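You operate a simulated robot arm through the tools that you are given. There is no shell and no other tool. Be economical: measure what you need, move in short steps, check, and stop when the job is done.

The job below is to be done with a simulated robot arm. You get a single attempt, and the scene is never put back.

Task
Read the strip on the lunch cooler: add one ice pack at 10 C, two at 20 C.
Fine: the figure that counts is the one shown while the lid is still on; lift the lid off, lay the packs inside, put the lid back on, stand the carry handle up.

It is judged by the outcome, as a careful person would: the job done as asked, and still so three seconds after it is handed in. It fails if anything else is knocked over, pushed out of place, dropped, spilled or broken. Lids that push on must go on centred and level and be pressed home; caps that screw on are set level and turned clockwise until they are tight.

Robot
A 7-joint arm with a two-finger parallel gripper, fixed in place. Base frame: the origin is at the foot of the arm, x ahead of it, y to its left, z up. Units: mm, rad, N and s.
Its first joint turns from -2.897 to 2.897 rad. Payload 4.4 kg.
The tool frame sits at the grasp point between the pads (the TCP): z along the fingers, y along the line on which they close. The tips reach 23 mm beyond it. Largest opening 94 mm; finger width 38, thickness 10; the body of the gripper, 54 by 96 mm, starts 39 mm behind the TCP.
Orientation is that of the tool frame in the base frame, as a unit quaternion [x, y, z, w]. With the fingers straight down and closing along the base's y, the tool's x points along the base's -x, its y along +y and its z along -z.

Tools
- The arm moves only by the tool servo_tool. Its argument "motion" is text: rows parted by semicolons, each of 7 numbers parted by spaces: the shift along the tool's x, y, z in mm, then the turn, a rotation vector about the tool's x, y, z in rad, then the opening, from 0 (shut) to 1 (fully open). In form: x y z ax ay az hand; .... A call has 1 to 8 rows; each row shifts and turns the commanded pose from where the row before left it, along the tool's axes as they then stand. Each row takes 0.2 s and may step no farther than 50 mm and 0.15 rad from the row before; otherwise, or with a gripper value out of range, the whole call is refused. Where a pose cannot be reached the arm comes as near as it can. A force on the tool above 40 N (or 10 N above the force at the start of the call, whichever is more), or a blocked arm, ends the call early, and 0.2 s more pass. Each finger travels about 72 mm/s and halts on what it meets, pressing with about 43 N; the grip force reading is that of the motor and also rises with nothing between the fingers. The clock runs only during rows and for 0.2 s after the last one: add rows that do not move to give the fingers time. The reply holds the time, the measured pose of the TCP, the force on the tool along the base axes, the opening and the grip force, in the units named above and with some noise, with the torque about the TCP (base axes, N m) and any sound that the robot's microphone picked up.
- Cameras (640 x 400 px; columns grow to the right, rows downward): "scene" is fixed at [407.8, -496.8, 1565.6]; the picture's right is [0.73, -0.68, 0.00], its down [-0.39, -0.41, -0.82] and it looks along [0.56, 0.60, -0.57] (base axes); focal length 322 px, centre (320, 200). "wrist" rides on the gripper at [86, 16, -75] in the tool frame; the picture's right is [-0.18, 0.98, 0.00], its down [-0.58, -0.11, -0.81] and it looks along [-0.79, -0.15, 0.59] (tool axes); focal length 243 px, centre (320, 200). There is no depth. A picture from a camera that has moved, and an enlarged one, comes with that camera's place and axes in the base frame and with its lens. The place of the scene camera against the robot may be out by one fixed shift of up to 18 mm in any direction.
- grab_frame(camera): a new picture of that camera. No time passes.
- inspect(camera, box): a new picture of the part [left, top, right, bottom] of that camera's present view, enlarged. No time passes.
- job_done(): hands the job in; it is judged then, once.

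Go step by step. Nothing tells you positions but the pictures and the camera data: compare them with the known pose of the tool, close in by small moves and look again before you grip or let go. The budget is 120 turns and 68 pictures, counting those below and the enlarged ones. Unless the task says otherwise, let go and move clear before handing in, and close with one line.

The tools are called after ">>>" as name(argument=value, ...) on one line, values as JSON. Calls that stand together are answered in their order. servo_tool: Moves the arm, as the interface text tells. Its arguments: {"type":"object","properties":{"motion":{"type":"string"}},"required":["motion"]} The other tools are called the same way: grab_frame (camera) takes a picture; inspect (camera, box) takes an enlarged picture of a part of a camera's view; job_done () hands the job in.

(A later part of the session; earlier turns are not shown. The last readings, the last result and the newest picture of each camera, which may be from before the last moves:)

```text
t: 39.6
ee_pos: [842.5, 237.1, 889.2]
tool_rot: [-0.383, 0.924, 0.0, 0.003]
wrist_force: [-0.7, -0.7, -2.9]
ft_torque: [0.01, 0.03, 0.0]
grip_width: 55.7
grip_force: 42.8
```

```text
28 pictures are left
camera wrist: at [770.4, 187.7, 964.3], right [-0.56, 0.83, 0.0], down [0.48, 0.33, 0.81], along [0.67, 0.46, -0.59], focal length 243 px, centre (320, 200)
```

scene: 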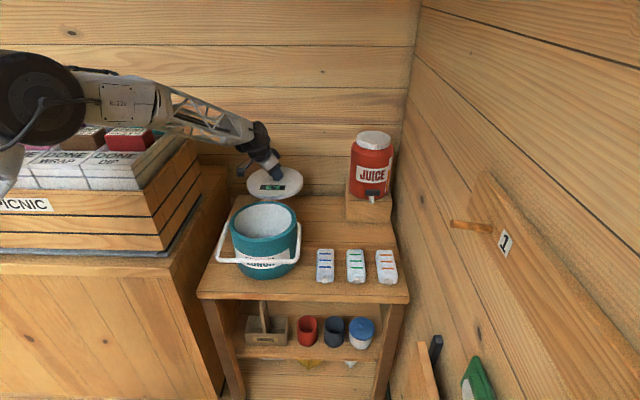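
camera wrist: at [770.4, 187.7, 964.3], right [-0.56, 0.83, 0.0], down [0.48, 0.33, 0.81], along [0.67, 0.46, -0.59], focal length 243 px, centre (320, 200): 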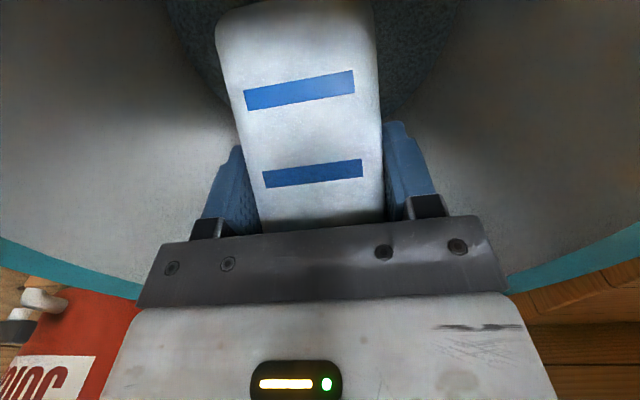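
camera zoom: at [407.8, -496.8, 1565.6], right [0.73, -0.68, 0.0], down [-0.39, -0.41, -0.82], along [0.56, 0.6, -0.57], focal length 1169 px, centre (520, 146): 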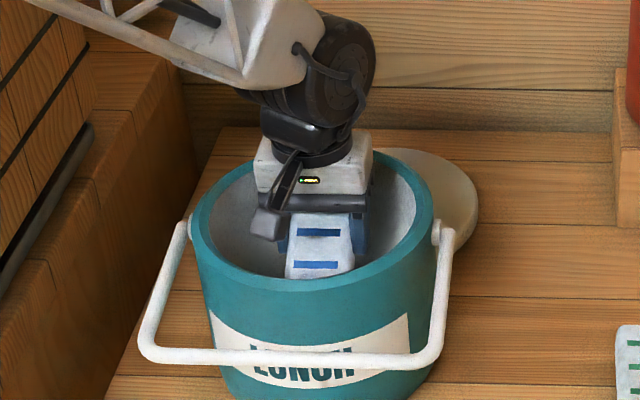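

The pack has tipped slightly nose-down in the grip but is well inside the mouth. I'll lower slowly until it touches the floor, which should level it.

>>> servo_tool(motion="0 0 12 0 0 0 0.5; 0 0 12 0 0 0 0.5; 0 0 12 0 0 0 0.5; 0 0 0 0 0 0 0.5")

>>> inspect(camera="scene", box=[215, 160, 315, 270])

>>> grab_frame(camera="wrist")

```text
t: 40.6
ee_pos: [843.5, 237.3, 855.9]
tool_rot: [-0.383, 0.924, -0.001, 0.003]
wrist_force: [-4.8, -12.0, 19.2]
ft_torque: [-1.98, 2.68, 0.63]
grip_width: 55.4
grip_force: 43.0
```

```text
3.64 times, centred on (265, 215) of scene
camera zoom: at [407.8, -496.8, 1565.6], right [0.73, -0.68, 0.0], down [-0.39, -0.41, -0.82], along [0.56, 0.6, -0.57], focal length 1169 px, centre (520, 146)
```

zoom: 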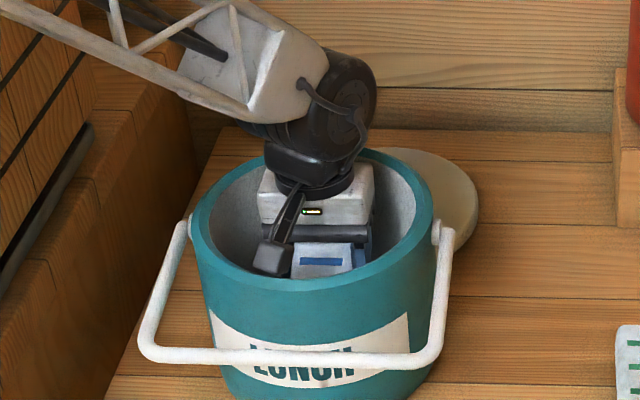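

```text
26 pictures are left
camera wrist: at [769.5, 188.4, 930.1], right [-0.56, 0.83, 0.0], down [0.48, 0.33, 0.81], along [0.67, 0.46, -0.59], focal length 243 px, centre (320, 200)
```

wrist: 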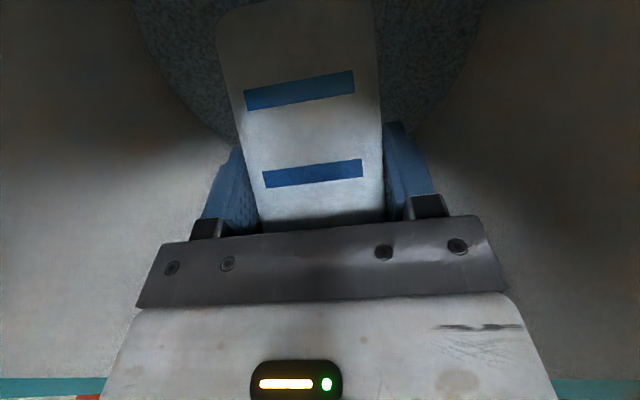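

The contact torque points to the pack's nose touching the floor, which fits the tilt of about 34°. I'll keep pressing down in small steps so it pivots flat.

>>> servo_tool(motion="0 0 4 0 0 0 0.5; 0 0 4 0 0 0 0.5; 0 0 4 0 0 0 0.5; 0 0 0 0 0 0 0.5")

>>> grab_frame(camera="wrist")

```text
t: 41.0
ee_pos: [843.4, 236.5, 855.4]
tool_rot: [-0.383, 0.924, -0.001, 0.004]
wrist_force: [-4.9, -2.5, 12.1]
ft_torque: [-2.2, 1.97, -0.22]
grip_width: 55.9
grip_force: 43.0
stopped in row 1: the force on the tool passed its limit at 47 N (the readings are from after the stop); the commanded pose is now the measured one
```

```text
25 pictures are left
camera wrist: at [770.0, 188.5, 930.2], right [-0.56, 0.83, 0.0], down [0.48, 0.33, 0.81], along [0.67, 0.46, -0.59], focal length 243 px, centre (320, 200)
```

wrist: 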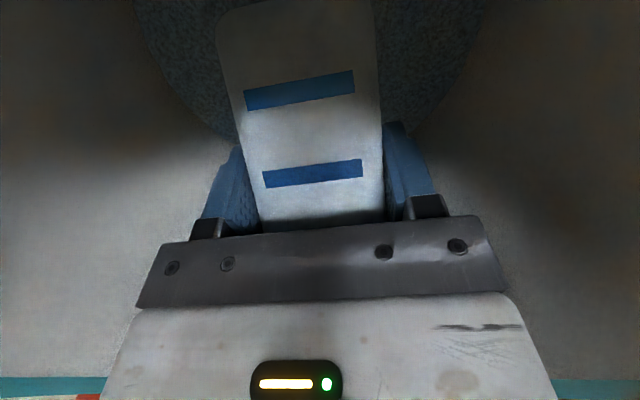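

The torque lever arm of about 170 mm is too long for the pack, so the camera housing may be resting on the rim. I'm zooming in there.

>>> inspect(camera="scene", box=[240, 205, 290, 245])

```text
10.00 times, centred on (265, 225) of scene
camera zoom: at [407.8, -496.8, 1565.6], right [0.73, -0.68, 0.0], down [-0.39, -0.41, -0.82], along [0.56, 0.6, -0.57], focal length 3215 px, centre (870, -50)
```

zoom: 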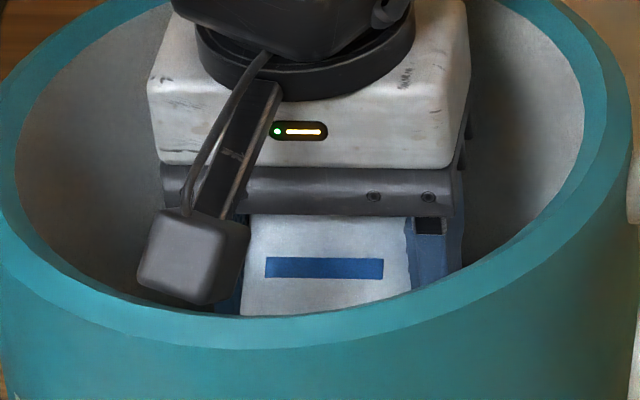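

The camera housing is against the front rim. I'll lift, tilt the tool about 23° the other way, which raises the camera and also levels the pack, then recentre.

>>> servo_tool(motion="0 0 -30 0 0 0 0.5; 0 0 -40 0 0 0 0.5; 0 0 -30 0 0 0 0.5; 0 0 0 0 0.13 0 0.5; 0 0 0 0 0.13 0 0.5; 0 0 0 0 0.14 0 0.5; 27.6 0 11.7 0 0 0 0.5; 0 0 0 0 0 0 0.5")

>>> inspect(camera="scene", box=[215, 150, 315, 270])

>>> grab_frame(camera="wrist")

```text
t: 42.8
ee_pos: [821.6, 215.5, 956.0]
tool_rot: [-0.376, 0.906, -0.078, -0.179]
wrist_force: [0.3, -0.2, -3.2]
ft_torque: [0.02, 0.0, 0.01]
grip_width: 55.7
grip_force: 43.6
```

```text
3.33 times, centred on (265, 210) of scene
camera zoom: at [407.8, -496.8, 1565.6], right [0.73, -0.68, 0.0], down [-0.39, -0.41, -0.82], along [0.56, 0.6, -0.57], focal length 1072 px, centre (503, 167)
```

zoom: 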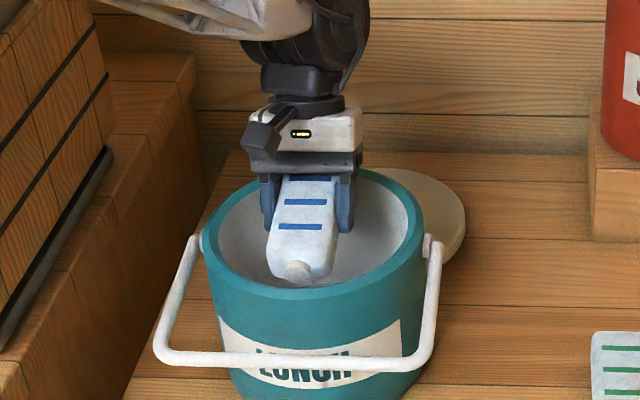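

```text
22 pictures are left
camera wrist: at [773.5, 192.6, 1058.0], right [-0.57, 0.82, -0.08], down [0.67, 0.52, 0.52], along [0.46, 0.25, -0.85], focal length 243 px, centre (320, 200)
```

wrist: 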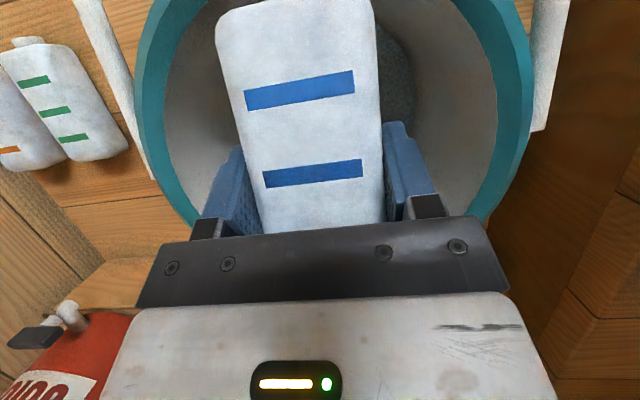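

The pack is nearly level and centred in the mouth. I'll lower it again, slowly at the end.

>>> servo_tool(motion="-7.8 0 18.4 0 0 0 0.5; -7.8 0 18.4 0 0 0 0.5; -7.8 0 18.4 0 0 0 0.5; -7.8 0 18.4 0 0 0 0.5; -5.9 0 13.8 0 0 0 0.5; 0 0 0 0 0 0 0.5")

>>> inspect(camera="scene", box=[225, 170, 305, 250])

```text
t: 44.2
ee_pos: [822.7, 216.0, 860.4]
tool_rot: [-0.375, 0.906, -0.077, -0.179]
wrist_force: [-0.2, -0.1, -1.7]
ft_torque: [0.02, -0.03, -0.01]
grip_width: 55.7
grip_force: 43.3
```

```text
5.00 times, centred on (265, 210) of scene
camera zoom: at [407.8, -496.8, 1565.6], right [0.73, -0.68, 0.0], down [-0.39, -0.41, -0.82], along [0.56, 0.6, -0.57], focal length 1608 px, centre (595, 150)
```

zoom: 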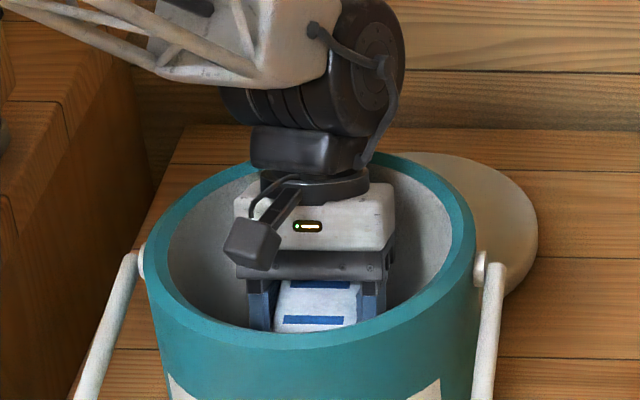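

Everything is clear inside the mouth, so I'll go down in small steps.

>>> servo_tool(motion="-3.1 0 7.4 0 0 0 0.5; -3.1 0 7.4 0 0 0 0.5; -1.6 0 3.7 0 0 0 0.5; 0 0 0 0 0 0 0.5")

>>> servo_tool(motion="-1.6 0 3.7 0 0 0 0.5; -1.6 0 3.7 0 0 0 0.5; 0 0 0 0 0 0 0.5")

>>> servo_tool(motion="-1.6 0 3.7 0 0 0 0.5; -1.6 0 3.7 0 0 0 0.5; 0 0 0 0 0 0 0.5")

```text
t: 45.2
ee_pos: [822.2, 216.7, 839.6]
tool_rot: [-0.375, 0.906, -0.076, -0.18]
wrist_force: [-0.3, -0.8, -2.7]
ft_torque: [0.02, -0.01, 0.02]
grip_width: 55.6
grip_force: 43.3
```

```text
t: 46.0
ee_pos: [822.4, 214.9, 831.6]
tool_rot: [-0.375, 0.906, -0.077, -0.179]
wrist_force: [0.1, 0.4, -2.4]
ft_torque: [-0.01, -0.02, -0.04]
grip_width: 55.9
grip_force: 42.8
```

```text
t: 46.8
ee_pos: [823.9, 215.7, 823.1]
tool_rot: [-0.375, 0.906, -0.077, -0.179]
wrist_force: [-0.7, 0.3, -1.8]
ft_torque: [0.0, -0.01, 0.02]
grip_width: 55.6
grip_force: 43.0
```

>>> servo_tool(motion="-1.6 0 3.7 0 0 0 0.5; -1.6 0 3.7 0 0 0 0.5; 0 0 0 0 0 0 0.5")

>>> servo_tool(motion="-1.6 0 3.7 0 0 0 0.5; -1.6 0 3.7 0 0 0 0.5; 0 0 0 0 0 0 0.5")

>>> grab_frame(camera="wrist")

>>> inspect(camera="scene", box=[225, 170, 305, 250])

```text
t: 47.6
ee_pos: [822.7, 216.1, 815.1]
tool_rot: [-0.375, 0.906, -0.077, -0.18]
wrist_force: [-0.5, -0.4, -3.1]
ft_torque: [0.02, -0.03, -0.01]
grip_width: 55.5
grip_force: 43.2
```

```text
t: 48.4
ee_pos: [823.8, 215.9, 810.1]
tool_rot: [-0.375, 0.907, -0.077, -0.178]
wrist_force: [22.2, -18.7, 10.3]
ft_torque: [-0.78, 0.24, 0.56]
grip_width: 55.1
grip_force: 38.3
```

```text
20 pictures are left
camera wrist: at [775.1, 193.1, 911.3], right [-0.57, 0.82, -0.08], down [0.67, 0.52, 0.53], along [0.47, 0.25, -0.85], focal length 243 px, centre (320, 200)
```

wrist: 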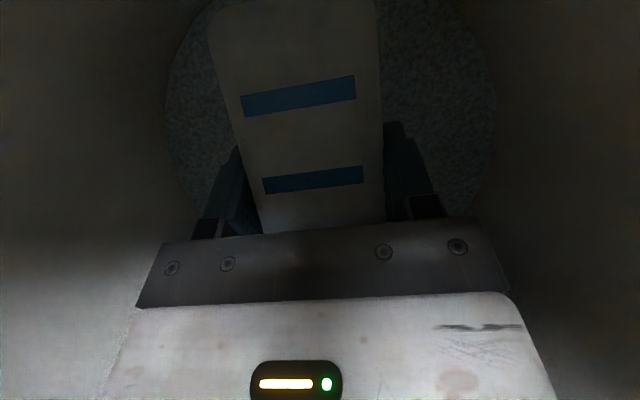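

```text
5.00 times, centred on (265, 210) of scene
camera zoom: at [407.8, -496.8, 1565.6], right [0.73, -0.68, 0.0], down [-0.39, -0.41, -0.82], along [0.56, 0.6, -0.57], focal length 1608 px, centre (595, 150)
```

zoom: 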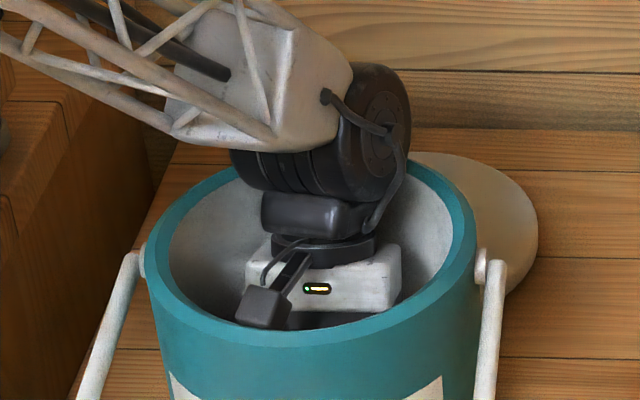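

Firm contact at z 810 means the pack and fingertips are at the floor. I'll ease up 2 mm, open modestly and lift away.

>>> servo_tool(motion="0.8 0 -1.9 0 0 0 0.5; 0 0 0 0 0 0 0.62; 0 0 0 0 0 0 0.72; 0 0 0 0 0 0 0.75; 0 0 0 0 0 0 0.75")

>>> servo_tool(motion="3.9 0 -9.2 0 0 0 0.75; 7.8 0 -18.4 0 0 0 0.75; 7.8 0 -18.4 0 0 0 0.75; 15.6 0 -36.8 0 0 0 0.75; 15.6 0 -36.8 0 0 0 0.75; 15.6 0 -36.8 0 0 0 0.75; 15.6 0 -36.8 0 0 0 0.75; 0 0 0 0 0 0 0.75")

>>> grab_frame(camera="wrist")

>>> inspect(camera="scene", box=[205, 160, 345, 290])

```text
t: 49.6
ee_pos: [822.6, 217.8, 808.6]
tool_rot: [-0.376, 0.906, -0.077, -0.18]
wrist_force: [0.5, -0.7, 1.0]
ft_torque: [0.01, -0.03, -0.05]
grip_width: 70.5
grip_force: 0.2
```

```text
t: 51.4
ee_pos: [821.1, 218.5, 1020.8]
tool_rot: [-0.375, 0.906, -0.076, -0.179]
wrist_force: [0.3, -0.7, 0.2]
ft_torque: [-0.01, -0.02, -0.02]
grip_width: 70.6
grip_force: 0.1
```

```text
18 pictures are left
camera wrist: at [773.1, 194.2, 1123.9], right [-0.57, 0.82, -0.07], down [0.67, 0.52, 0.52], along [0.46, 0.25, -0.85], focal length 243 px, centre (320, 200)
```

wrist: 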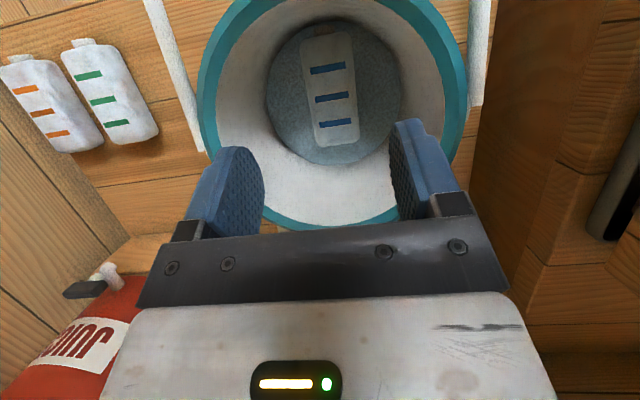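

```text
3.08 times, centred on (275, 225) of scene
camera zoom: at [407.8, -496.8, 1565.6], right [0.73, -0.68, 0.0], down [-0.39, -0.41, -0.82], along [0.56, 0.6, -0.57], focal length 989 px, centre (458, 123)
```

zoom: 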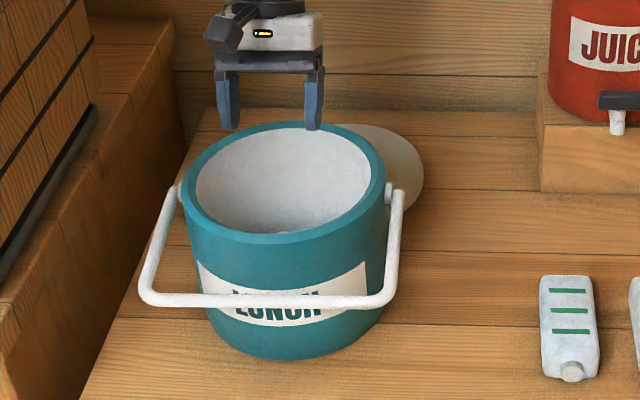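

One pack lies flat on the cooler floor. The mouth centre measures (821.5, 216). Next I'll reorient the tool to the earlier lid pose.

>>> servo_tool(motion="0 0 0 0 -0.15 0 0.9; 0 0 0 0 -0.15 0 0.9; 0 0 0 0 -0.1 0 0.9; 0 0 0 0 0 0.15 0.9; 0 0 0 0 0 0.15 0.9; 0 0 0 0 0 0.15 0.9; 0 0 0 0 0 0.15 0.9; 0 0 0 0 0 0.15 0.9")

>>> servo_tool(motion="0 0 0 0 0 0.15 0.9; 0 0 0 0 0 0.035 0.9; 0 0 0 0 -0.15 0 0.9; 0 0 0 0 -0.15 0 0.9; 0 0 0 0 -0.15 0 0.9; 0 0 0 0 0 0 0.9")

>>> grab_frame(camera="wrist")

```text
t: 53.2
ee_pos: [820.8, 216.0, 1019.6]
tool_rot: [-0.017, 1.0, 0.0, 0.003]
wrist_force: [0.2, 0.2, -0.1]
ft_torque: [-0.02, -0.01, 0.0]
grip_width: 84.7
grip_force: 0.1
```

```text
t: 54.6
ee_pos: [820.7, 214.3, 1018.9]
tool_rot: [0.074, 0.971, -0.016, 0.227]
wrist_force: [0.5, -0.3, 0.1]
ft_torque: [-0.02, 0.0, 0.0]
grip_width: 84.7
grip_force: 0.0
```

```text
16 pictures are left
camera wrist: at [714.1, 249.2, 1049.0], right [0.31, 0.95, 0.08], down [0.15, -0.14, 0.98], along [0.94, -0.29, -0.18], focal length 243 px, centre (320, 200)
```

wrist: 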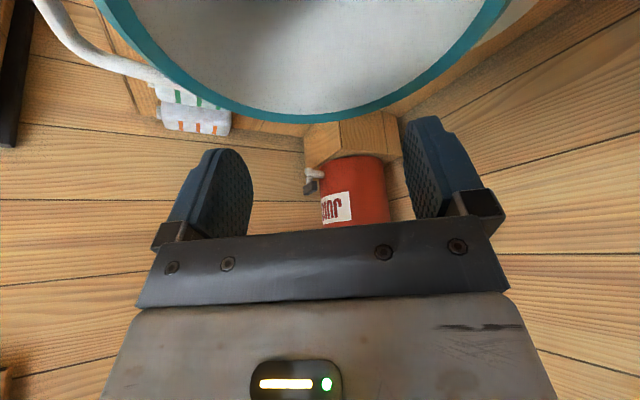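

I'm moving above the parked lid, at about (983, 344), and descending partway to look.

>>> servo_tool(motion="-24.5 30.5 14 0 0 0 0.9; -24.5 30.5 14 0 0 0 0.9; -24.5 30.5 14 0 0 0 0.9; -24.5 30.5 14 0 0 0 0.9; -24.5 30.5 14 0 0 0 0.9; 0 0 0 0 0 0 0.9")

>>> servo_tool(motion="13 0 27 0 0 0 0.9; 13 0 27 0 0 0 0.9; 13 0 27 0 0 0 0.9; 13 0 27 0 0 0 0.9; 4.35 0 9 0 0 0 0.9; 0 0 0 0 0 0 0.9")

>>> grab_frame(camera="wrist")

```text
t: 56.0
ee_pos: [983.6, 346.0, 1011.0]
tool_rot: [0.074, 0.971, -0.016, 0.226]
wrist_force: [0.3, 0.1, -0.4]
ft_torque: [0.03, 0.01, 0.0]
grip_width: 84.7
grip_force: 0.0
```

```text
t: 57.4
ee_pos: [983.4, 347.1, 881.0]
tool_rot: [0.073, 0.971, -0.015, 0.226]
wrist_force: [0.3, 0.6, -0.5]
ft_torque: [-0.04, 0.01, 0.02]
grip_width: 84.7
grip_force: 0.0
```

```text
15 pictures are left
camera wrist: at [876.2, 379.8, 910.5], right [0.31, 0.95, 0.08], down [0.15, -0.13, 0.98], along [0.94, -0.29, -0.18], focal length 243 px, centre (320, 200)
```

wrist: 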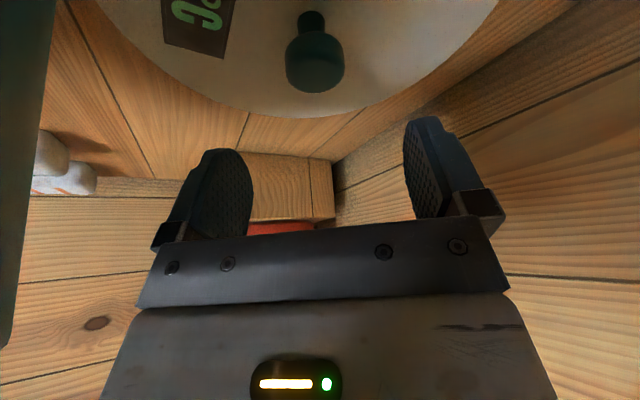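

The knob is at about (988, 348, 813). I'll apply a small correction, descend to z 823 and close gradually.

>>> servo_tool(motion="5 0.7 18 0 0 0 0.9; 8 0.8 18 0 0 0 0.9; 8 0.7 17.5 0 0 0 0.9; 0 0 0 0 0 0 0.6; 0 0 0 0 0 0 0.5; 0 0 0 0 0 0 0.45")

>>> grab_frame(camera="wrist")

```text
t: 58.8
ee_pos: [988.8, 347.3, 823.9]
tool_rot: [0.073, 0.971, -0.015, 0.226]
wrist_force: [-0.1, 0.3, -0.4]
ft_torque: [0.03, 0.0, -0.02]
grip_width: 42.1
grip_force: 0.0
```

```text
14 pictures are left
camera wrist: at [882.0, 381.3, 853.5], right [0.31, 0.95, 0.08], down [0.15, -0.14, 0.98], along [0.94, -0.29, -0.18], focal length 243 px, centre (320, 200)
```

wrist: 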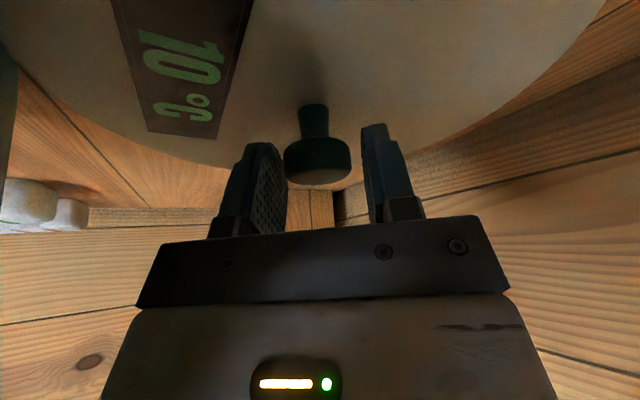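

The knob sits slightly left of centre. I'll shift 3 mm and close firmly.

>>> servo_tool(motion="0 -3 0 0 0 0 0.45; 0 0 0 0 0 0 0.38; 0 0 0 0 0 0 0.3; 0 0 0 0 0 0 0.2; 0 0 0 0 0 0 0.2; -4.35 0 -9 0 0 0 0.2; -4.35 0 -9 0 0 0 0.2; 0 0 0 0 0 0 0.2")

>>> grab_frame(camera="wrist")

```text
t: 60.6
ee_pos: [990.0, 344.9, 843.2]
tool_rot: [0.073, 0.971, -0.015, 0.226]
wrist_force: [-0.1, -0.4, -1.6]
ft_torque: [0.0, -0.03, -0.01]
grip_width: 30.5
grip_force: 43.2
```

```text
13 pictures are left
camera wrist: at [882.3, 378.0, 873.0], right [0.31, 0.95, 0.08], down [0.15, -0.14, 0.98], along [0.94, -0.29, -0.18], focal length 243 px, centre (320, 200)
```

wrist: 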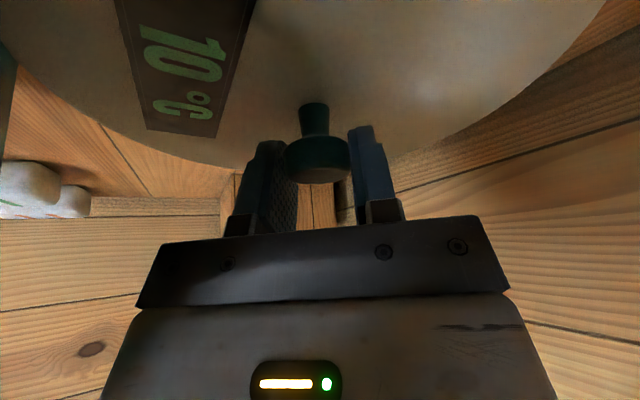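

The lid is held securely. I'm raising it and carrying it back over the cooler.

>>> servo_tool(motion="-16.8 0 -34.8 0 0 0 0.2; -16.8 0 -34.8 0 0 0 0.2; -16.8 0 -34.8 0 0 0 0.2; -16.8 0 -34.8 0 0 0 0.2; -16.8 0 -34.8 0 0 0 0.2; -16.8 0 -34.8 0 0 0 0.2; 0 0 0 0 0 0 0.2")

>>> servo_tool(motion="26.6 -30.7 -12.9 0 0 0 0.2; 26.6 -30.7 -12.9 0 0 0 0.2; 26.6 -30.7 -12.9 0 0 0 0.2; 26.6 -30.7 -12.9 0 0 0 0.2; 26.6 -30.7 -12.9 0 0 0 0.2; 0 0 0 0 0 0 0.2")

```text
t: 62.2
ee_pos: [986.8, 344.3, 1075.3]
tool_rot: [0.073, 0.971, -0.016, 0.225]
wrist_force: [0.2, -0.3, -0.7]
ft_torque: [-0.02, 0.04, 0.01]
grip_width: 30.5
grip_force: 43.1
```

```text
t: 63.6
ee_pos: [814.7, 215.2, 1074.2]
tool_rot: [0.074, 0.971, -0.015, 0.226]
wrist_force: [-0.4, -0.6, -1.1]
ft_torque: [0.01, 0.0, -0.03]
grip_width: 30.5
grip_force: 43.2
```

I'm correcting 6 mm in x and lowering to just above the rim for a visual check.

>>> servo_tool(motion="4.7 0.5 16.5 0 0 0 0.2; 6.7 0.5 16.5 0 0 0 0.2; 6.7 0 16.5 0 0 0 0.2; 6.6 0 16.3 0 0 0 0.2; 0 0 0 0 0 0 0.2")

>>> inspect(camera="scene", box=[215, 170, 315, 270])

```text
t: 64.8
ee_pos: [823.4, 214.4, 1005.2]
tool_rot: [0.074, 0.971, -0.015, 0.226]
wrist_force: [0.2, 0.2, -1.2]
ft_torque: [0.0, -0.01, 0.0]
grip_width: 30.6
grip_force: 43.2
```

```text
4.00 times, centred on (265, 220) of scene
camera zoom: at [407.8, -496.8, 1565.6], right [0.73, -0.68, 0.0], down [-0.39, -0.41, -0.82], along [0.56, 0.6, -0.57], focal length 1286 px, centre (540, 120)
```

zoom: 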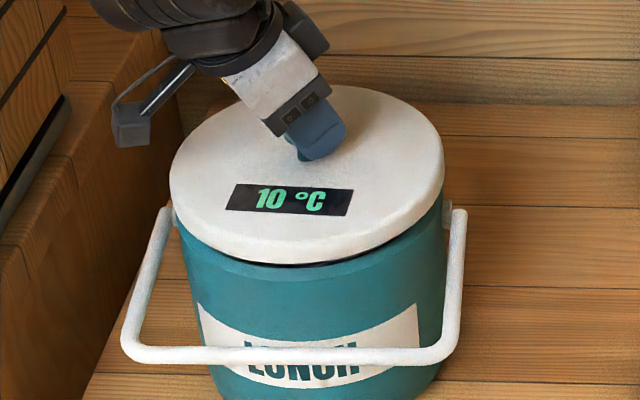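

The lid is aligned over the cooler, matching the original column. I'll lower it onto the rim.

>>> servo_tool(motion="3.7 0.3 6 0 0 0 0.2; 3.7 0 6 0 0 0 0.2; 0.9 0 1.8 0 0 0 0.2; 0.9 0 1.8 0 0 0 0.2; 0 0 0 0 0 0 0.2")

>>> inspect(camera="scene", box=[215, 170, 315, 270])

```text
t: 66.2
ee_pos: [823.2, 216.8, 990.0]
tool_rot: [0.073, 0.971, -0.015, 0.229]
wrist_force: [-5.0, 2.9, 6.3]
ft_torque: [0.08, 0.29, 0.04]
grip_width: 30.7
grip_force: 43.0
stopped in row 5: the force on the tool passed its limit at 41 N (the readings are from after the stop); the commanded pose is now the measured one
```

```text
4.00 times, centred on (265, 220) of scene
camera zoom: at [407.8, -496.8, 1565.6], right [0.73, -0.68, 0.0], down [-0.39, -0.41, -0.82], along [0.56, 0.6, -0.57], focal length 1286 px, centre (540, 120)
```

zoom: 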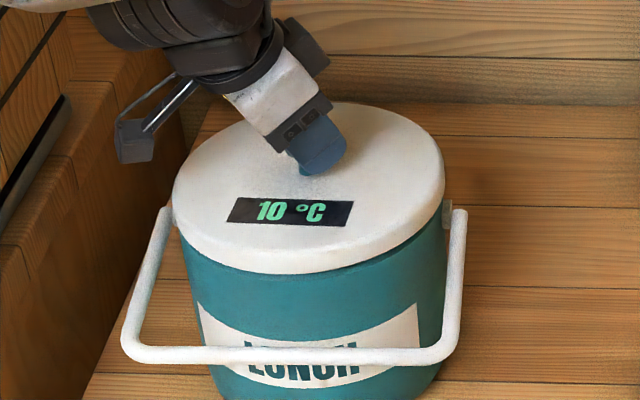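

The lid is touching but still sits about 5–8 mm above its seat. The reaction force points towards -x/+y, so I'll follow it slightly and press gently.

>>> servo_tool(motion="1.5 0.8 -0.6 0 0 0 0.2; 0.9 0 1.8 0 0 0 0.2; 0.9 0 1.8 0 0 0 0.2; 0.9 0 1.8 0 0 0 0.2; 0 0 0 0 0 0 0.2")

>>> servo_tool(motion="0.9 0 1.8 0 0 0 0.2; 0.9 0 1.8 0 0 0 0.2; 0.9 0 1.8 0 0 0 0.2; 0 0 0 0 0 0 0.2")

```text
t: 67.0
ee_pos: [824.7, 215.7, 989.1]
tool_rot: [0.073, 0.97, -0.014, 0.23]
wrist_force: [0.7, -1.1, 6.2]
ft_torque: [0.01, 0.03, 0.11]
grip_width: 30.4
grip_force: 43.1
stopped in row 3: the force on the tool passed its limit at 42 N (the readings are from after the stop); the commanded pose is now the measured one
```

```text
t: 67.5
ee_pos: [824.7, 217.9, 990.5]
tool_rot: [0.074, 0.97, -0.014, 0.233]
wrist_force: [-4.9, 1.0, 6.7]
ft_torque: [0.1, 0.23, 0.09]
grip_width: 30.3
grip_force: 42.2
stopped in row 2: the force on the tool passed its limit at 43 N (the readings are from after the stop); the commanded pose is now the measured one
```

The lid rests on its lip at z≈989. I'll unload, correct the small drift and tilt, release gently, and then press home from above.

>>> servo_tool(motion="1.4 -1.5 -2.3 0 0.015 0 0.2; 0 0 0 0 0 0 0.2")

>>> servo_tool(motion="0 0 0 0 0 0 0.34; 0 0 0 0 0 0 0.4; 0 0 0 0 0 0 0.5; 0 0 0 0 0 0 0.7; -4.35 0 -9 0 0 0 0.7; -17.4 0 -36 0 0 0 0.7; -17.4 0 -36 0 0 0 0.7; 0 0 0 0 0 0 0.7")

>>> inspect(camera="scene", box=[215, 170, 315, 270])

```text
t: 68.2
ee_pos: [821.9, 216.3, 989.7]
tool_rot: [0.074, 0.972, -0.013, 0.224]
wrist_force: [2.8, -0.3, -3.0]
ft_torque: [0.01, -0.31, 0.02]
grip_width: 30.5
grip_force: 43.1
```

```text
t: 70.0
ee_pos: [822.5, 216.2, 1080.2]
tool_rot: [0.074, 0.972, -0.013, 0.224]
wrist_force: [0.1, -0.4, -0.3]
ft_torque: [0.0, -0.01, 0.0]
grip_width: 65.8
grip_force: 0.1
```

```text
4.00 times, centred on (265, 220) of scene
camera zoom: at [407.8, -496.8, 1565.6], right [0.73, -0.68, 0.0], down [-0.39, -0.41, -0.82], along [0.56, 0.6, -0.57], focal length 1286 px, centre (540, 120)
```

zoom: 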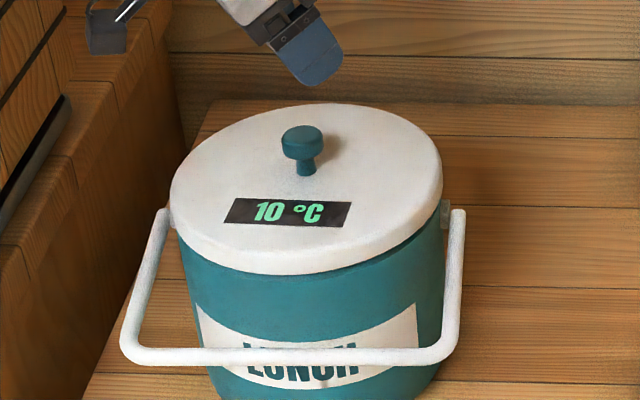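

The lid rests level but about 3 mm off-centre towards the image left. I'll re-grip the knob at (823.7, 213.7) to centre it, then press.

>>> servo_tool(motion="10 -2.3 21 0 0 0 0.7; 10 0 21 0 0 0 0.7; 10 0 21 0 0 0 0.7; 9.3 0 20.3 0 0 0 0.6; 0 0 0 0 0 0 0.45; 0 0 0 0 0 0 0.38; 0 0 0 0 0 0 0.3; 0 0 0 0 0 0 0.2")

>>> servo_tool(motion="0 0 0 0 0 0 0.2; 0.9 0 1.8 0 0 0 0.2; 0.9 0 1.8 0 0 0 0.2; 0.9 0 1.8 0 0 0 0.2; 0.9 0 1.8 0 0 0 0.2; 0 0 0 0 0 0 0.2")

```text
t: 71.8
ee_pos: [821.4, 213.2, 988.3]
tool_rot: [0.074, 0.972, -0.013, 0.224]
wrist_force: [2.1, 0.8, 0.4]
ft_torque: [0.01, -0.09, 0.06]
grip_width: 30.7
grip_force: 42.6
```

```text
t: 72.6
ee_pos: [822.0, 213.8, 987.7]
tool_rot: [0.075, 0.971, -0.013, 0.226]
wrist_force: [-5.6, -0.5, 7.0]
ft_torque: [0.12, 0.29, -0.04]
grip_width: 30.3
grip_force: 42.4
stopped in row 4: the force on the tool passed its limit at 44 N (the readings are from after the stop); the commanded pose is now the measured one
```

>>> servo_tool(motion="-1.8 0.3 0.9 0 0 0 0.2; 0.9 0 1.8 0 0 0 0.2; 0.4 0 0.9 0 0 0 0.2")

>>> servo_tool(motion="0.4 0 0.9 0 0 0 0.2; 0.4 0 0.9 0 0 0 0.2")

```text
t: 73.4
ee_pos: [825.8, 214.4, 988.7]
tool_rot: [0.074, 0.971, -0.012, 0.228]
wrist_force: [-6.0, -1.0, 7.7]
ft_torque: [0.15, 0.26, -0.01]
grip_width: 30.6
grip_force: 42.9
stopped in row 3: the force on the tool passed its limit at 42 N (the readings are from after the stop); the commanded pose is now the measured one
```

```text
t: 74.0
ee_pos: [827.1, 216.1, 987.5]
tool_rot: [0.074, 0.97, -0.011, 0.229]
wrist_force: [-15.1, -5.2, 29.9]
ft_torque: [0.03, 0.67, 0.06]
grip_width: 30.4
grip_force: 43.4
```

>>> servo_tool(motion="3 -2 -0.5 0 0 0 0.2; 1.5 0 0.9 0 0 0 0.2; 1.5 0 0.9 0 0 0 0.2")

>>> inspect(camera="scene", box=[215, 170, 315, 270])

```text
t: 74.8
ee_pos: [821.0, 212.9, 984.0]
tool_rot: [0.073, 0.971, -0.011, 0.229]
wrist_force: [8.9, 0.7, 12.4]
ft_torque: [-0.1, 0.61, 0.06]
grip_width: 30.3
grip_force: 43.4
```

```text
4.00 times, centred on (265, 220) of scene
camera zoom: at [407.8, -496.8, 1565.6], right [0.73, -0.68, 0.0], down [-0.39, -0.41, -0.82], along [0.56, 0.6, -0.57], focal length 1286 px, centre (540, 120)
```

zoom: 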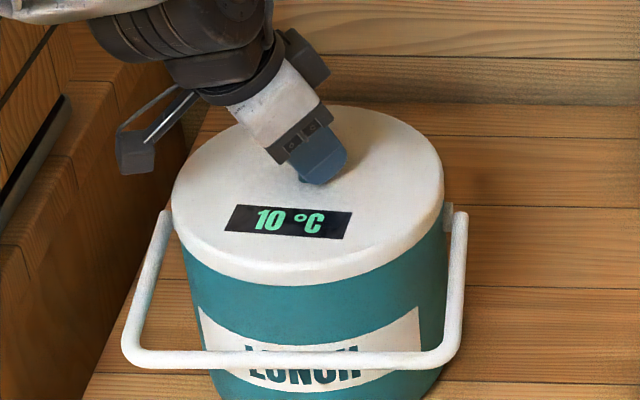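

The lid dropped to z 984 and is nearly in its seat, so I'll keep pressing.

>>> servo_tool(motion="-0.5 0.3 1.3 0 0 0 0.2; 0.8 0 1.4 0 0 0 0.2; 0.8 0 1.4 0 0 0 0.2")

>>> servo_tool(motion="1 0 1.4 0 0 0 0.2; 1 0 1.4 0 0 0 0.2")

```text
t: 75.4
ee_pos: [822.8, 212.9, 983.1]
tool_rot: [0.074, 0.97, -0.012, 0.23]
wrist_force: [-0.6, -0.9, 2.2]
ft_torque: [0.03, -0.01, 0.07]
grip_width: 30.4
grip_force: 43.4
stopped in row 2: the force on the tool passed its limit at 43 N (the readings are from after the stop); the commanded pose is now the measured one
```

```text
t: 76.0
ee_pos: [822.3, 213.8, 982.3]
tool_rot: [0.075, 0.97, -0.011, 0.231]
wrist_force: [-7.4, -7.0, 40.7]
ft_torque: [-0.17, 0.28, 0.03]
grip_width: 30.7
grip_force: 43.0
```

>>> servo_tool(motion="0.5 0 0.6 0 0 0 0.2; 0.3 0 0.3 0 0 0 0.2")

>>> servo_tool(motion="0.5 0 0.6 0 0 0 0.2; 0.3 0 0.3 0 0 0 0.2")

```text
t: 76.4
ee_pos: [824.2, 214.1, 982.6]
tool_rot: [0.075, 0.97, -0.01, 0.232]
wrist_force: [-2.8, -4.5, 3.3]
ft_torque: [0.07, -0.01, 0.02]
grip_width: 30.3
grip_force: 43.6
stopped in row 1: the force on the tool passed its limit at 54 N (the readings are from after the stop); the commanded pose is now the measured one
```

```text
t: 77.0
ee_pos: [822.5, 213.8, 983.1]
tool_rot: [0.074, 0.97, -0.01, 0.233]
wrist_force: [-5.3, -9.1, 21.0]
ft_torque: [-0.16, 0.19, 0.08]
grip_width: 30.5
grip_force: 43.1
```

No snap has been heard yet. I'll release, back off vertically, straighten the tool and compare the lid with its original height.

>>> servo_tool(motion="-0.9 0 -1.8 0 0 0 0.2; 0 0 0 0 0 0 0.34; 0 0 0 0 0 0 0.45; 0 0 0 0 0 0 0.7; -4.35 0 -9 0 0 0 0.7; -17.4 0 -36 0 0 0 0.7; -17.4 0 -36 0 0 0 0.7; 0 0 0 0 0 0 0.3")

>>> servo_tool(motion="0 0 0 0 0.15 0 0; 0 0 0 0 0.15 0 0; 0 0 0 0 0.15 0 0; 0 0 0 0 0.02 0 0; 0 0 0 0 0 0 0")

>>> inspect(camera="scene", box=[200, 180, 320, 290])

```text
t: 78.8
ee_pos: [821.1, 210.9, 1073.4]
tool_rot: [0.073, 0.97, -0.009, 0.231]
wrist_force: [0.4, -1.1, 0.1]
ft_torque: [0.02, 0.02, -0.02]
grip_width: 28.2
grip_force: 0.0
heard: snap
```

```text
t: 80.0
ee_pos: [820.1, 212.9, 1072.4]
tool_rot: [0.075, 0.997, 0.008, -0.001]
wrist_force: [0.0, 0.0, -0.5]
ft_torque: [0.04, -0.01, 0.03]
grip_width: 0.0
grip_force: 42.0
```

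```text
3.64 times, centred on (260, 235) of scene
camera zoom: at [407.8, -496.8, 1565.6], right [0.73, -0.68, 0.0], down [-0.39, -0.41, -0.82], along [0.56, 0.6, -0.57], focal length 1169 px, centre (538, 73)
```

zoom: 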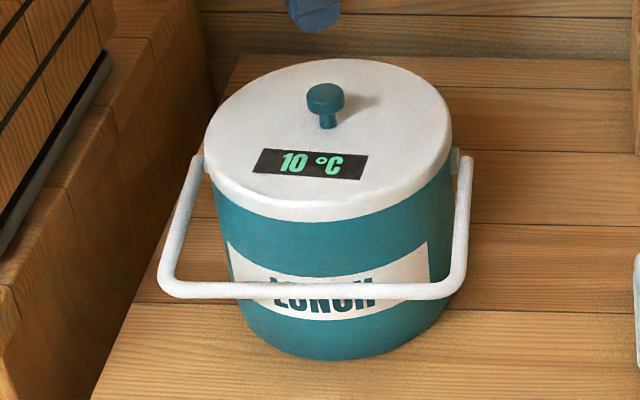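

The lid now matches the original picture almost exactly, and a snap was heard as I released. To be sure it is home, I'll press straight down on the knob with closed fingers.

>>> servo_tool(motion="-2.9 0.9 30 0 0 0 0; 0 0 22 0 0 0 0; 0 0 4 0 0 0 0; 0 0 2 0 0 0 0; 0 0 2 0 0 0 0; 0 0 2 0 0 0 0; 0 0 2 0 0 0 0")

>>> servo_tool(motion="0 0 2 0 0 0 0; 0 0 2 0 0 0 0; 0 0 1 0 0 0 0; 0 0 1 0 0 0 0")

```text
t: 81.6
ee_pos: [823.6, 213.9, 1008.4]
tool_rot: [0.075, 0.997, 0.008, 0.0]
wrist_force: [-0.2, -0.5, -0.4]
ft_torque: [-0.02, 0.0, 0.0]
grip_width: 0.1
grip_force: 42.0
```

```text
t: 82.7
ee_pos: [823.4, 214.1, 1007.2]
tool_rot: [0.075, 0.997, 0.008, 0.002]
wrist_force: [-0.9, -3.3, 4.3]
ft_torque: [-0.05, 0.1, 0.02]
grip_width: 0.0
grip_force: 42.8
stopped in row 4: the force on the tool passed its limit at 42 N (the readings are from after the stop); the commanded pose is now the measured one
```

>>> servo_tool(motion="0 0 2 0 0 0 0; 0 0 1 0 0 0 0")

>>> servo_tool(motion="0 0 1 0 0 0 0; 0 0 1 0 0 0 0")

>>> servo_tool(motion="0 0 1 0 0 0 0; 0 0 1 0 0 0 0; 0 0 1 0 0 0 0")

```text
t: 83.3
ee_pos: [824.0, 214.6, 1007.0]
tool_rot: [0.075, 0.997, 0.008, 0.003]
wrist_force: [-1.0, -0.6, 4.5]
ft_torque: [-0.05, 0.1, 0.04]
grip_width: 0.1
grip_force: 42.3
stopped in row 2: the force on the tool passed its limit at 42 N (the readings are from after the stop); the commanded pose is now the measured one
```

```text
t: 83.9
ee_pos: [825.0, 215.7, 1006.7]
tool_rot: [0.075, 0.997, 0.009, 0.004]
wrist_force: [-8.7, -5.4, 32.0]
ft_torque: [-0.1, 0.69, 0.1]
grip_width: 0.0
grip_force: 42.4
```

```text
t: 84.3
ee_pos: [824.7, 215.6, 1008.4]
tool_rot: [0.075, 0.997, 0.009, 0.005]
wrist_force: [-3.0, -2.3, 5.6]
ft_torque: [-0.07, 0.15, 0.05]
grip_width: 0.0
grip_force: 42.5
stopped in row 1: the force on the tool passed its limit at 47 N (the readings are from after the stop); the commanded pose is now the measured one
```

The lid is solid at its original height and pressed home. Next is the handle: I'll rise, yaw so the fingers close across the bar, and move over its middle near (724, 117, 878).

>>> servo_tool(motion="0 0 -30 0 0 0 0; 0 0 -30 0 0 0 0.3; 0 0 0 0 0 0.15 0.5; 0 0 0 0 0 0.15 0.5; 0 0 0 0 0 0.15 0.5; 0 0 0 0 0 0.15 0.5; 0 0 0 0 0 0.035 0.5")

>>> servo_tool(motion="0.3 -28.2 21.6 0 0 0 0.5; 0.3 -28.2 21.6 0 0 0 0.5; 0.3 -28.2 21.6 0 0 0 0.5; 0.3 -28.2 21.6 0 0 0 0.5; 0.3 -28.2 21.6 0 0 0 0.5; 0 0 0 0 0 0 0.5")

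>>> grab_frame(camera="wrist")

>>> inspect(camera="scene", box=[200, 180, 320, 290])

```text
t: 85.9
ee_pos: [824.2, 214.7, 1067.2]
tool_rot: [0.384, 0.923, 0.009, 0.001]
wrist_force: [0.2, 0.3, -0.2]
ft_torque: [0.03, 0.03, 0.01]
grip_width: 47.4
grip_force: 0.1
```

```text
t: 87.1
ee_pos: [735.3, 124.2, 972.1]
tool_rot: [0.381, 0.924, 0.013, 0.007]
wrist_force: [-0.4, 0.2, 3.7]
ft_torque: [0.13, -0.04, -0.01]
grip_width: 47.4
grip_force: 0.1
heard: snap
stopped in row 5: the force on the tool passed its limit at 67 N (the readings are from after the stop); the commanded pose is now the measured one
```

```text
7 pictures are left
camera wrist: at [682.8, 197.1, 1047.6], right [0.82, 0.57, 0.03], down [0.32, -0.5, 0.8], along [0.47, -0.65, -0.59], focal length 243 px, centre (320, 200)
```

wrist: 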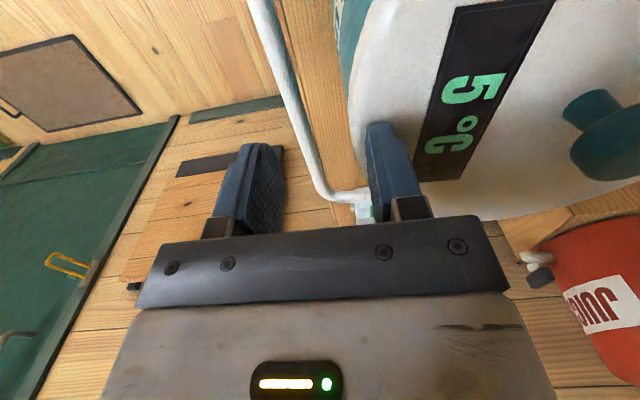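

```text
3.64 times, centred on (260, 235) of scene
camera zoom: at [407.8, -496.8, 1565.6], right [0.73, -0.68, 0.0], down [-0.39, -0.41, -0.82], along [0.56, 0.6, -0.57], focal length 1169 px, centre (538, 73)
```

zoom: 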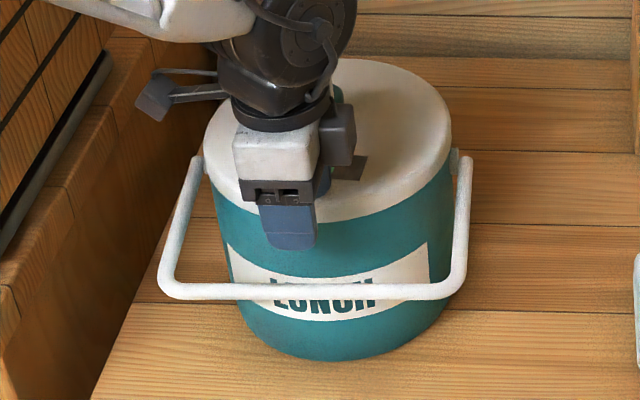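

My back finger bumped the lid's front edge and there was a snap. The lid still looks level at its original height and the strip now reads 5, but I'll press it again with closed fingers to verify before doing the handle.

>>> servo_tool(motion="0 0 -45 0 0 0 0; 0 0 -45 0 0 0 0; 0 42 0 0 0 0 0; 0 42 0 0 0 0 0; 0 42 0 0 0 0 0; 0 0 0 0 0 0 0")

>>> servo_tool(motion="0 0 30 0 0 0 0; 0 0 16 0 0 0 0; 0 0 4 0 0 0 0; 0 0 2 0 0 0 0; 0 0 2 0 0 0 0; 0 0 2 0 0 0 0; 0 0 2 0 0 0 0; 0 0 2 0 0 0 0")

```text
t: 88.5
ee_pos: [821.5, 212.0, 1065.5]
tool_rot: [0.382, 0.924, 0.014, 0.007]
wrist_force: [-0.4, -0.7, -0.1]
ft_torque: [0.02, 0.0, 0.01]
grip_width: 0.0
grip_force: 42.7
heard: snap
```

```text
t: 90.3
ee_pos: [823.0, 213.6, 1007.2]
tool_rot: [0.381, 0.925, 0.013, 0.007]
wrist_force: [-3.4, -3.6, 12.0]
ft_torque: [-0.02, 0.2, 0.06]
grip_width: 0.0
grip_force: 42.4
```

>>> servo_tool(motion="0 0 1 0 0 0 0; 0 0 1 0 0 0 0; 0 0 1 0 0 0 0; 0 0 1 0 0 0 0; 0 0 1 0 0 0 0")

>>> servo_tool(motion="0 0 -30 0 0 0 0; 0 0 -35 0 0 0 0; 0 0 0 0 0 0 0")

>>> inspect(camera="scene", box=[200, 180, 320, 290])

```text
t: 91.0
ee_pos: [822.8, 213.4, 1006.7]
tool_rot: [0.382, 0.924, 0.015, 0.008]
wrist_force: [-1.5, -0.4, 4.4]
ft_torque: [0.0, 0.08, 0.03]
grip_width: 0.1
grip_force: 42.2
stopped in row 3: the force on the tool passed its limit at 43 N (the readings are from after the stop); the commanded pose is now the measured one
```

```text
t: 91.8
ee_pos: [822.4, 213.5, 1071.1]
tool_rot: [0.381, 0.924, 0.014, 0.007]
wrist_force: [-0.4, 0.1, 0.4]
ft_torque: [0.03, 0.0, -0.01]
grip_width: 0.0
grip_force: 42.2
```

```text
3.64 times, centred on (260, 235) of scene
camera zoom: at [407.8, -496.8, 1565.6], right [0.73, -0.68, 0.0], down [-0.39, -0.41, -0.82], along [0.56, 0.6, -0.57], focal length 1169 px, centre (538, 73)
```

zoom: 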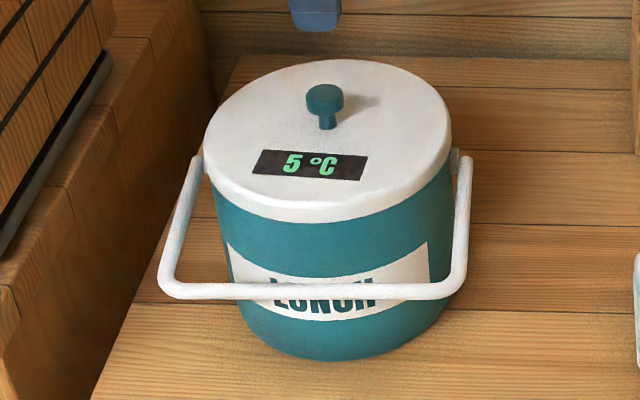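

The lid is level and home, and the strip now reads 5 °C. Now for the handle: I'll back off to the front, tilt the tool 45° so the hand stays clear of the lid, and line up with the bar.

>>> servo_tool(motion="0 -41 0 0 0 0 0.2; 0 -41 0 0 0 0 0.32; 0 -41 0 0 0 0 0.32; 0 -41 0 0 0 0 0.32; 0 -41 0 0 0 0 0.32; 0 0 0 -0.15 0 0 0.32; 0 0 0 -0.15 0 0 0.32; 0 0 0 -0.15 0 0 0.32")

>>> servo_tool(motion="0 0 0 -0.15 0 0 0.32; 0 0 0 -0.15 0 0 0.32; 0 0 0 -0.02 0 0 0.32; 0 -29 29 0 0 0 0.32; 0 -29 29 0 0 0 0.32; 0 -29 29 0 0 0 0.32; 0 0 0 0 0 0 0.32")

>>> grab_frame(camera="wrist")

>>> inspect(camera="scene", box=[190, 180, 310, 280])

```text
t: 93.6
ee_pos: [675.7, 68.7, 1064.3]
tool_rot: [0.37, 0.897, 0.221, 0.094]
wrist_force: [-0.1, -0.1, 0.8]
ft_torque: [0.0, 0.03, 0.02]
grip_width: 29.9
grip_force: 0.1
```

```text
t: 95.2
ee_pos: [680.3, 68.0, 941.2]
tool_rot: [0.351, 0.851, 0.36, 0.15]
wrist_force: [-0.6, -0.4, 0.3]
ft_torque: [0.0, 0.01, 0.01]
grip_width: 29.9
grip_force: 0.0
```

```text
4 pictures are left
camera wrist: at [589.1, 100.9, 1005.8], right [0.61, 0.36, 0.71], down [-0.05, -0.87, 0.48], along [0.79, -0.33, -0.51], focal length 243 px, centre (320, 200)
```

wrist: 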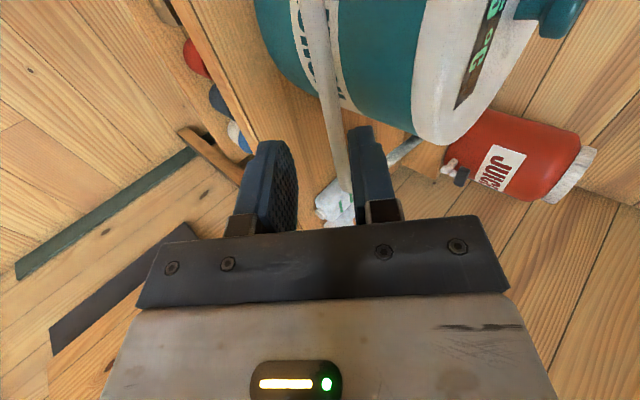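

```text
4.00 times, centred on (250, 230) of scene
camera zoom: at [407.8, -496.8, 1565.6], right [0.73, -0.68, 0.0], down [-0.39, -0.41, -0.82], along [0.56, 0.6, -0.57], focal length 1286 px, centre (600, 80)
```

zoom: 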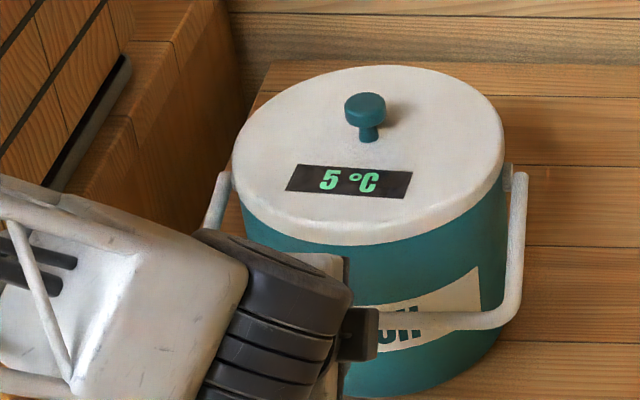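

From the two wrist views the bar is near u=18, z=894, about 76 mm ahead of the fingers and 8 mm up. I'll shift, advance slowly and close on it.

>>> servo_tool(motion="0 7.6 20 0 0 0 0.32; 0 0 20 0 0 0 0.32; 0 0 15 0 0 0 0.32; 0 0 8 0 0 0 0.32; 0 0 5 0 0 0 0.32; 0 0 0 0 0 0 0.32")

>>> grab_frame(camera="wrist")

```text
t: 96.6
ee_pos: [717.5, 106.2, 900.6]
tool_rot: [0.352, 0.851, 0.359, 0.15]
wrist_force: [0.6, -0.3, 0.3]
ft_torque: [0.01, 0.01, 0.02]
grip_width: 30.0
grip_force: 0.1
```

```text
2 pictures are left
camera wrist: at [626.4, 139.2, 964.5], right [0.61, 0.36, 0.71], down [-0.05, -0.87, 0.48], along [0.79, -0.33, -0.52], focal length 243 px, centre (320, 200)
```

wrist: 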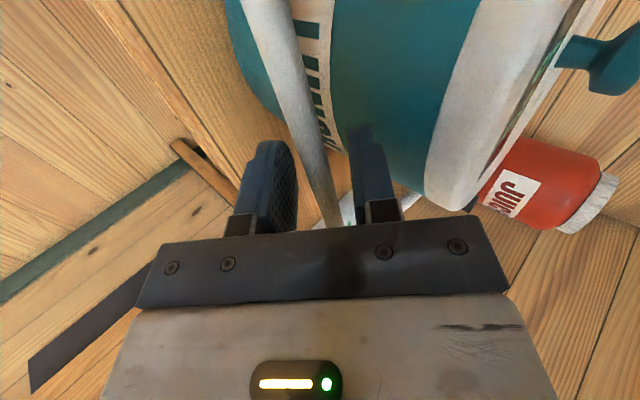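

The bar passes between the pads, so I'm closing on it.

>>> servo_tool(motion="0 0 0 0 0 0 0.25; 0 0 0 0 0 0 0.15; 0 0 0 0 0 0 0.05; 0 0 0 0 0 0 0.05")

```text
t: 97.6
ee_pos: [718.2, 107.4, 900.4]
tool_rot: [0.351, 0.851, 0.36, 0.15]
wrist_force: [-4.0, 3.7, 0.4]
ft_torque: [-0.51, -0.55, 0.77]
grip_width: 12.3
grip_force: 43.7
```

The bar is gripped, 12.3 mm. I'll lift it along the handle's arc, starting gently and checking the force.

>>> servo_tool(motion="0 9.4 -9.1 0 0 0 0.05; 0 9.4 -9.1 0 0 0 0.05; 0 0 0 0 0 0 0.05")

>>> servo_tool(motion="0 10.5 -7.1 0 0 0 0.05; 0 10.5 -7.1 0 0 0 0.05; 0 11.5 -5.2 0 0 0 0.05; 0 11.6 -5.2 0 0 0 0.05; 0 0 0 0 0 0 0.05")

```text
t: 98.4
ee_pos: [718.0, 106.0, 928.5]
tool_rot: [0.351, 0.851, 0.361, 0.152]
wrist_force: [5.3, 2.5, 0.3]
ft_torque: [-0.67, -0.89, 0.1]
grip_width: 11.9
grip_force: 43.1
```

```text
t: 99.6
ee_pos: [726.0, 116.6, 976.7]
tool_rot: [0.351, 0.851, 0.36, 0.15]
wrist_force: [2.7, 4.7, 0.4]
ft_torque: [-0.02, -0.01, 0.25]
grip_width: 11.9
grip_force: 43.0
```

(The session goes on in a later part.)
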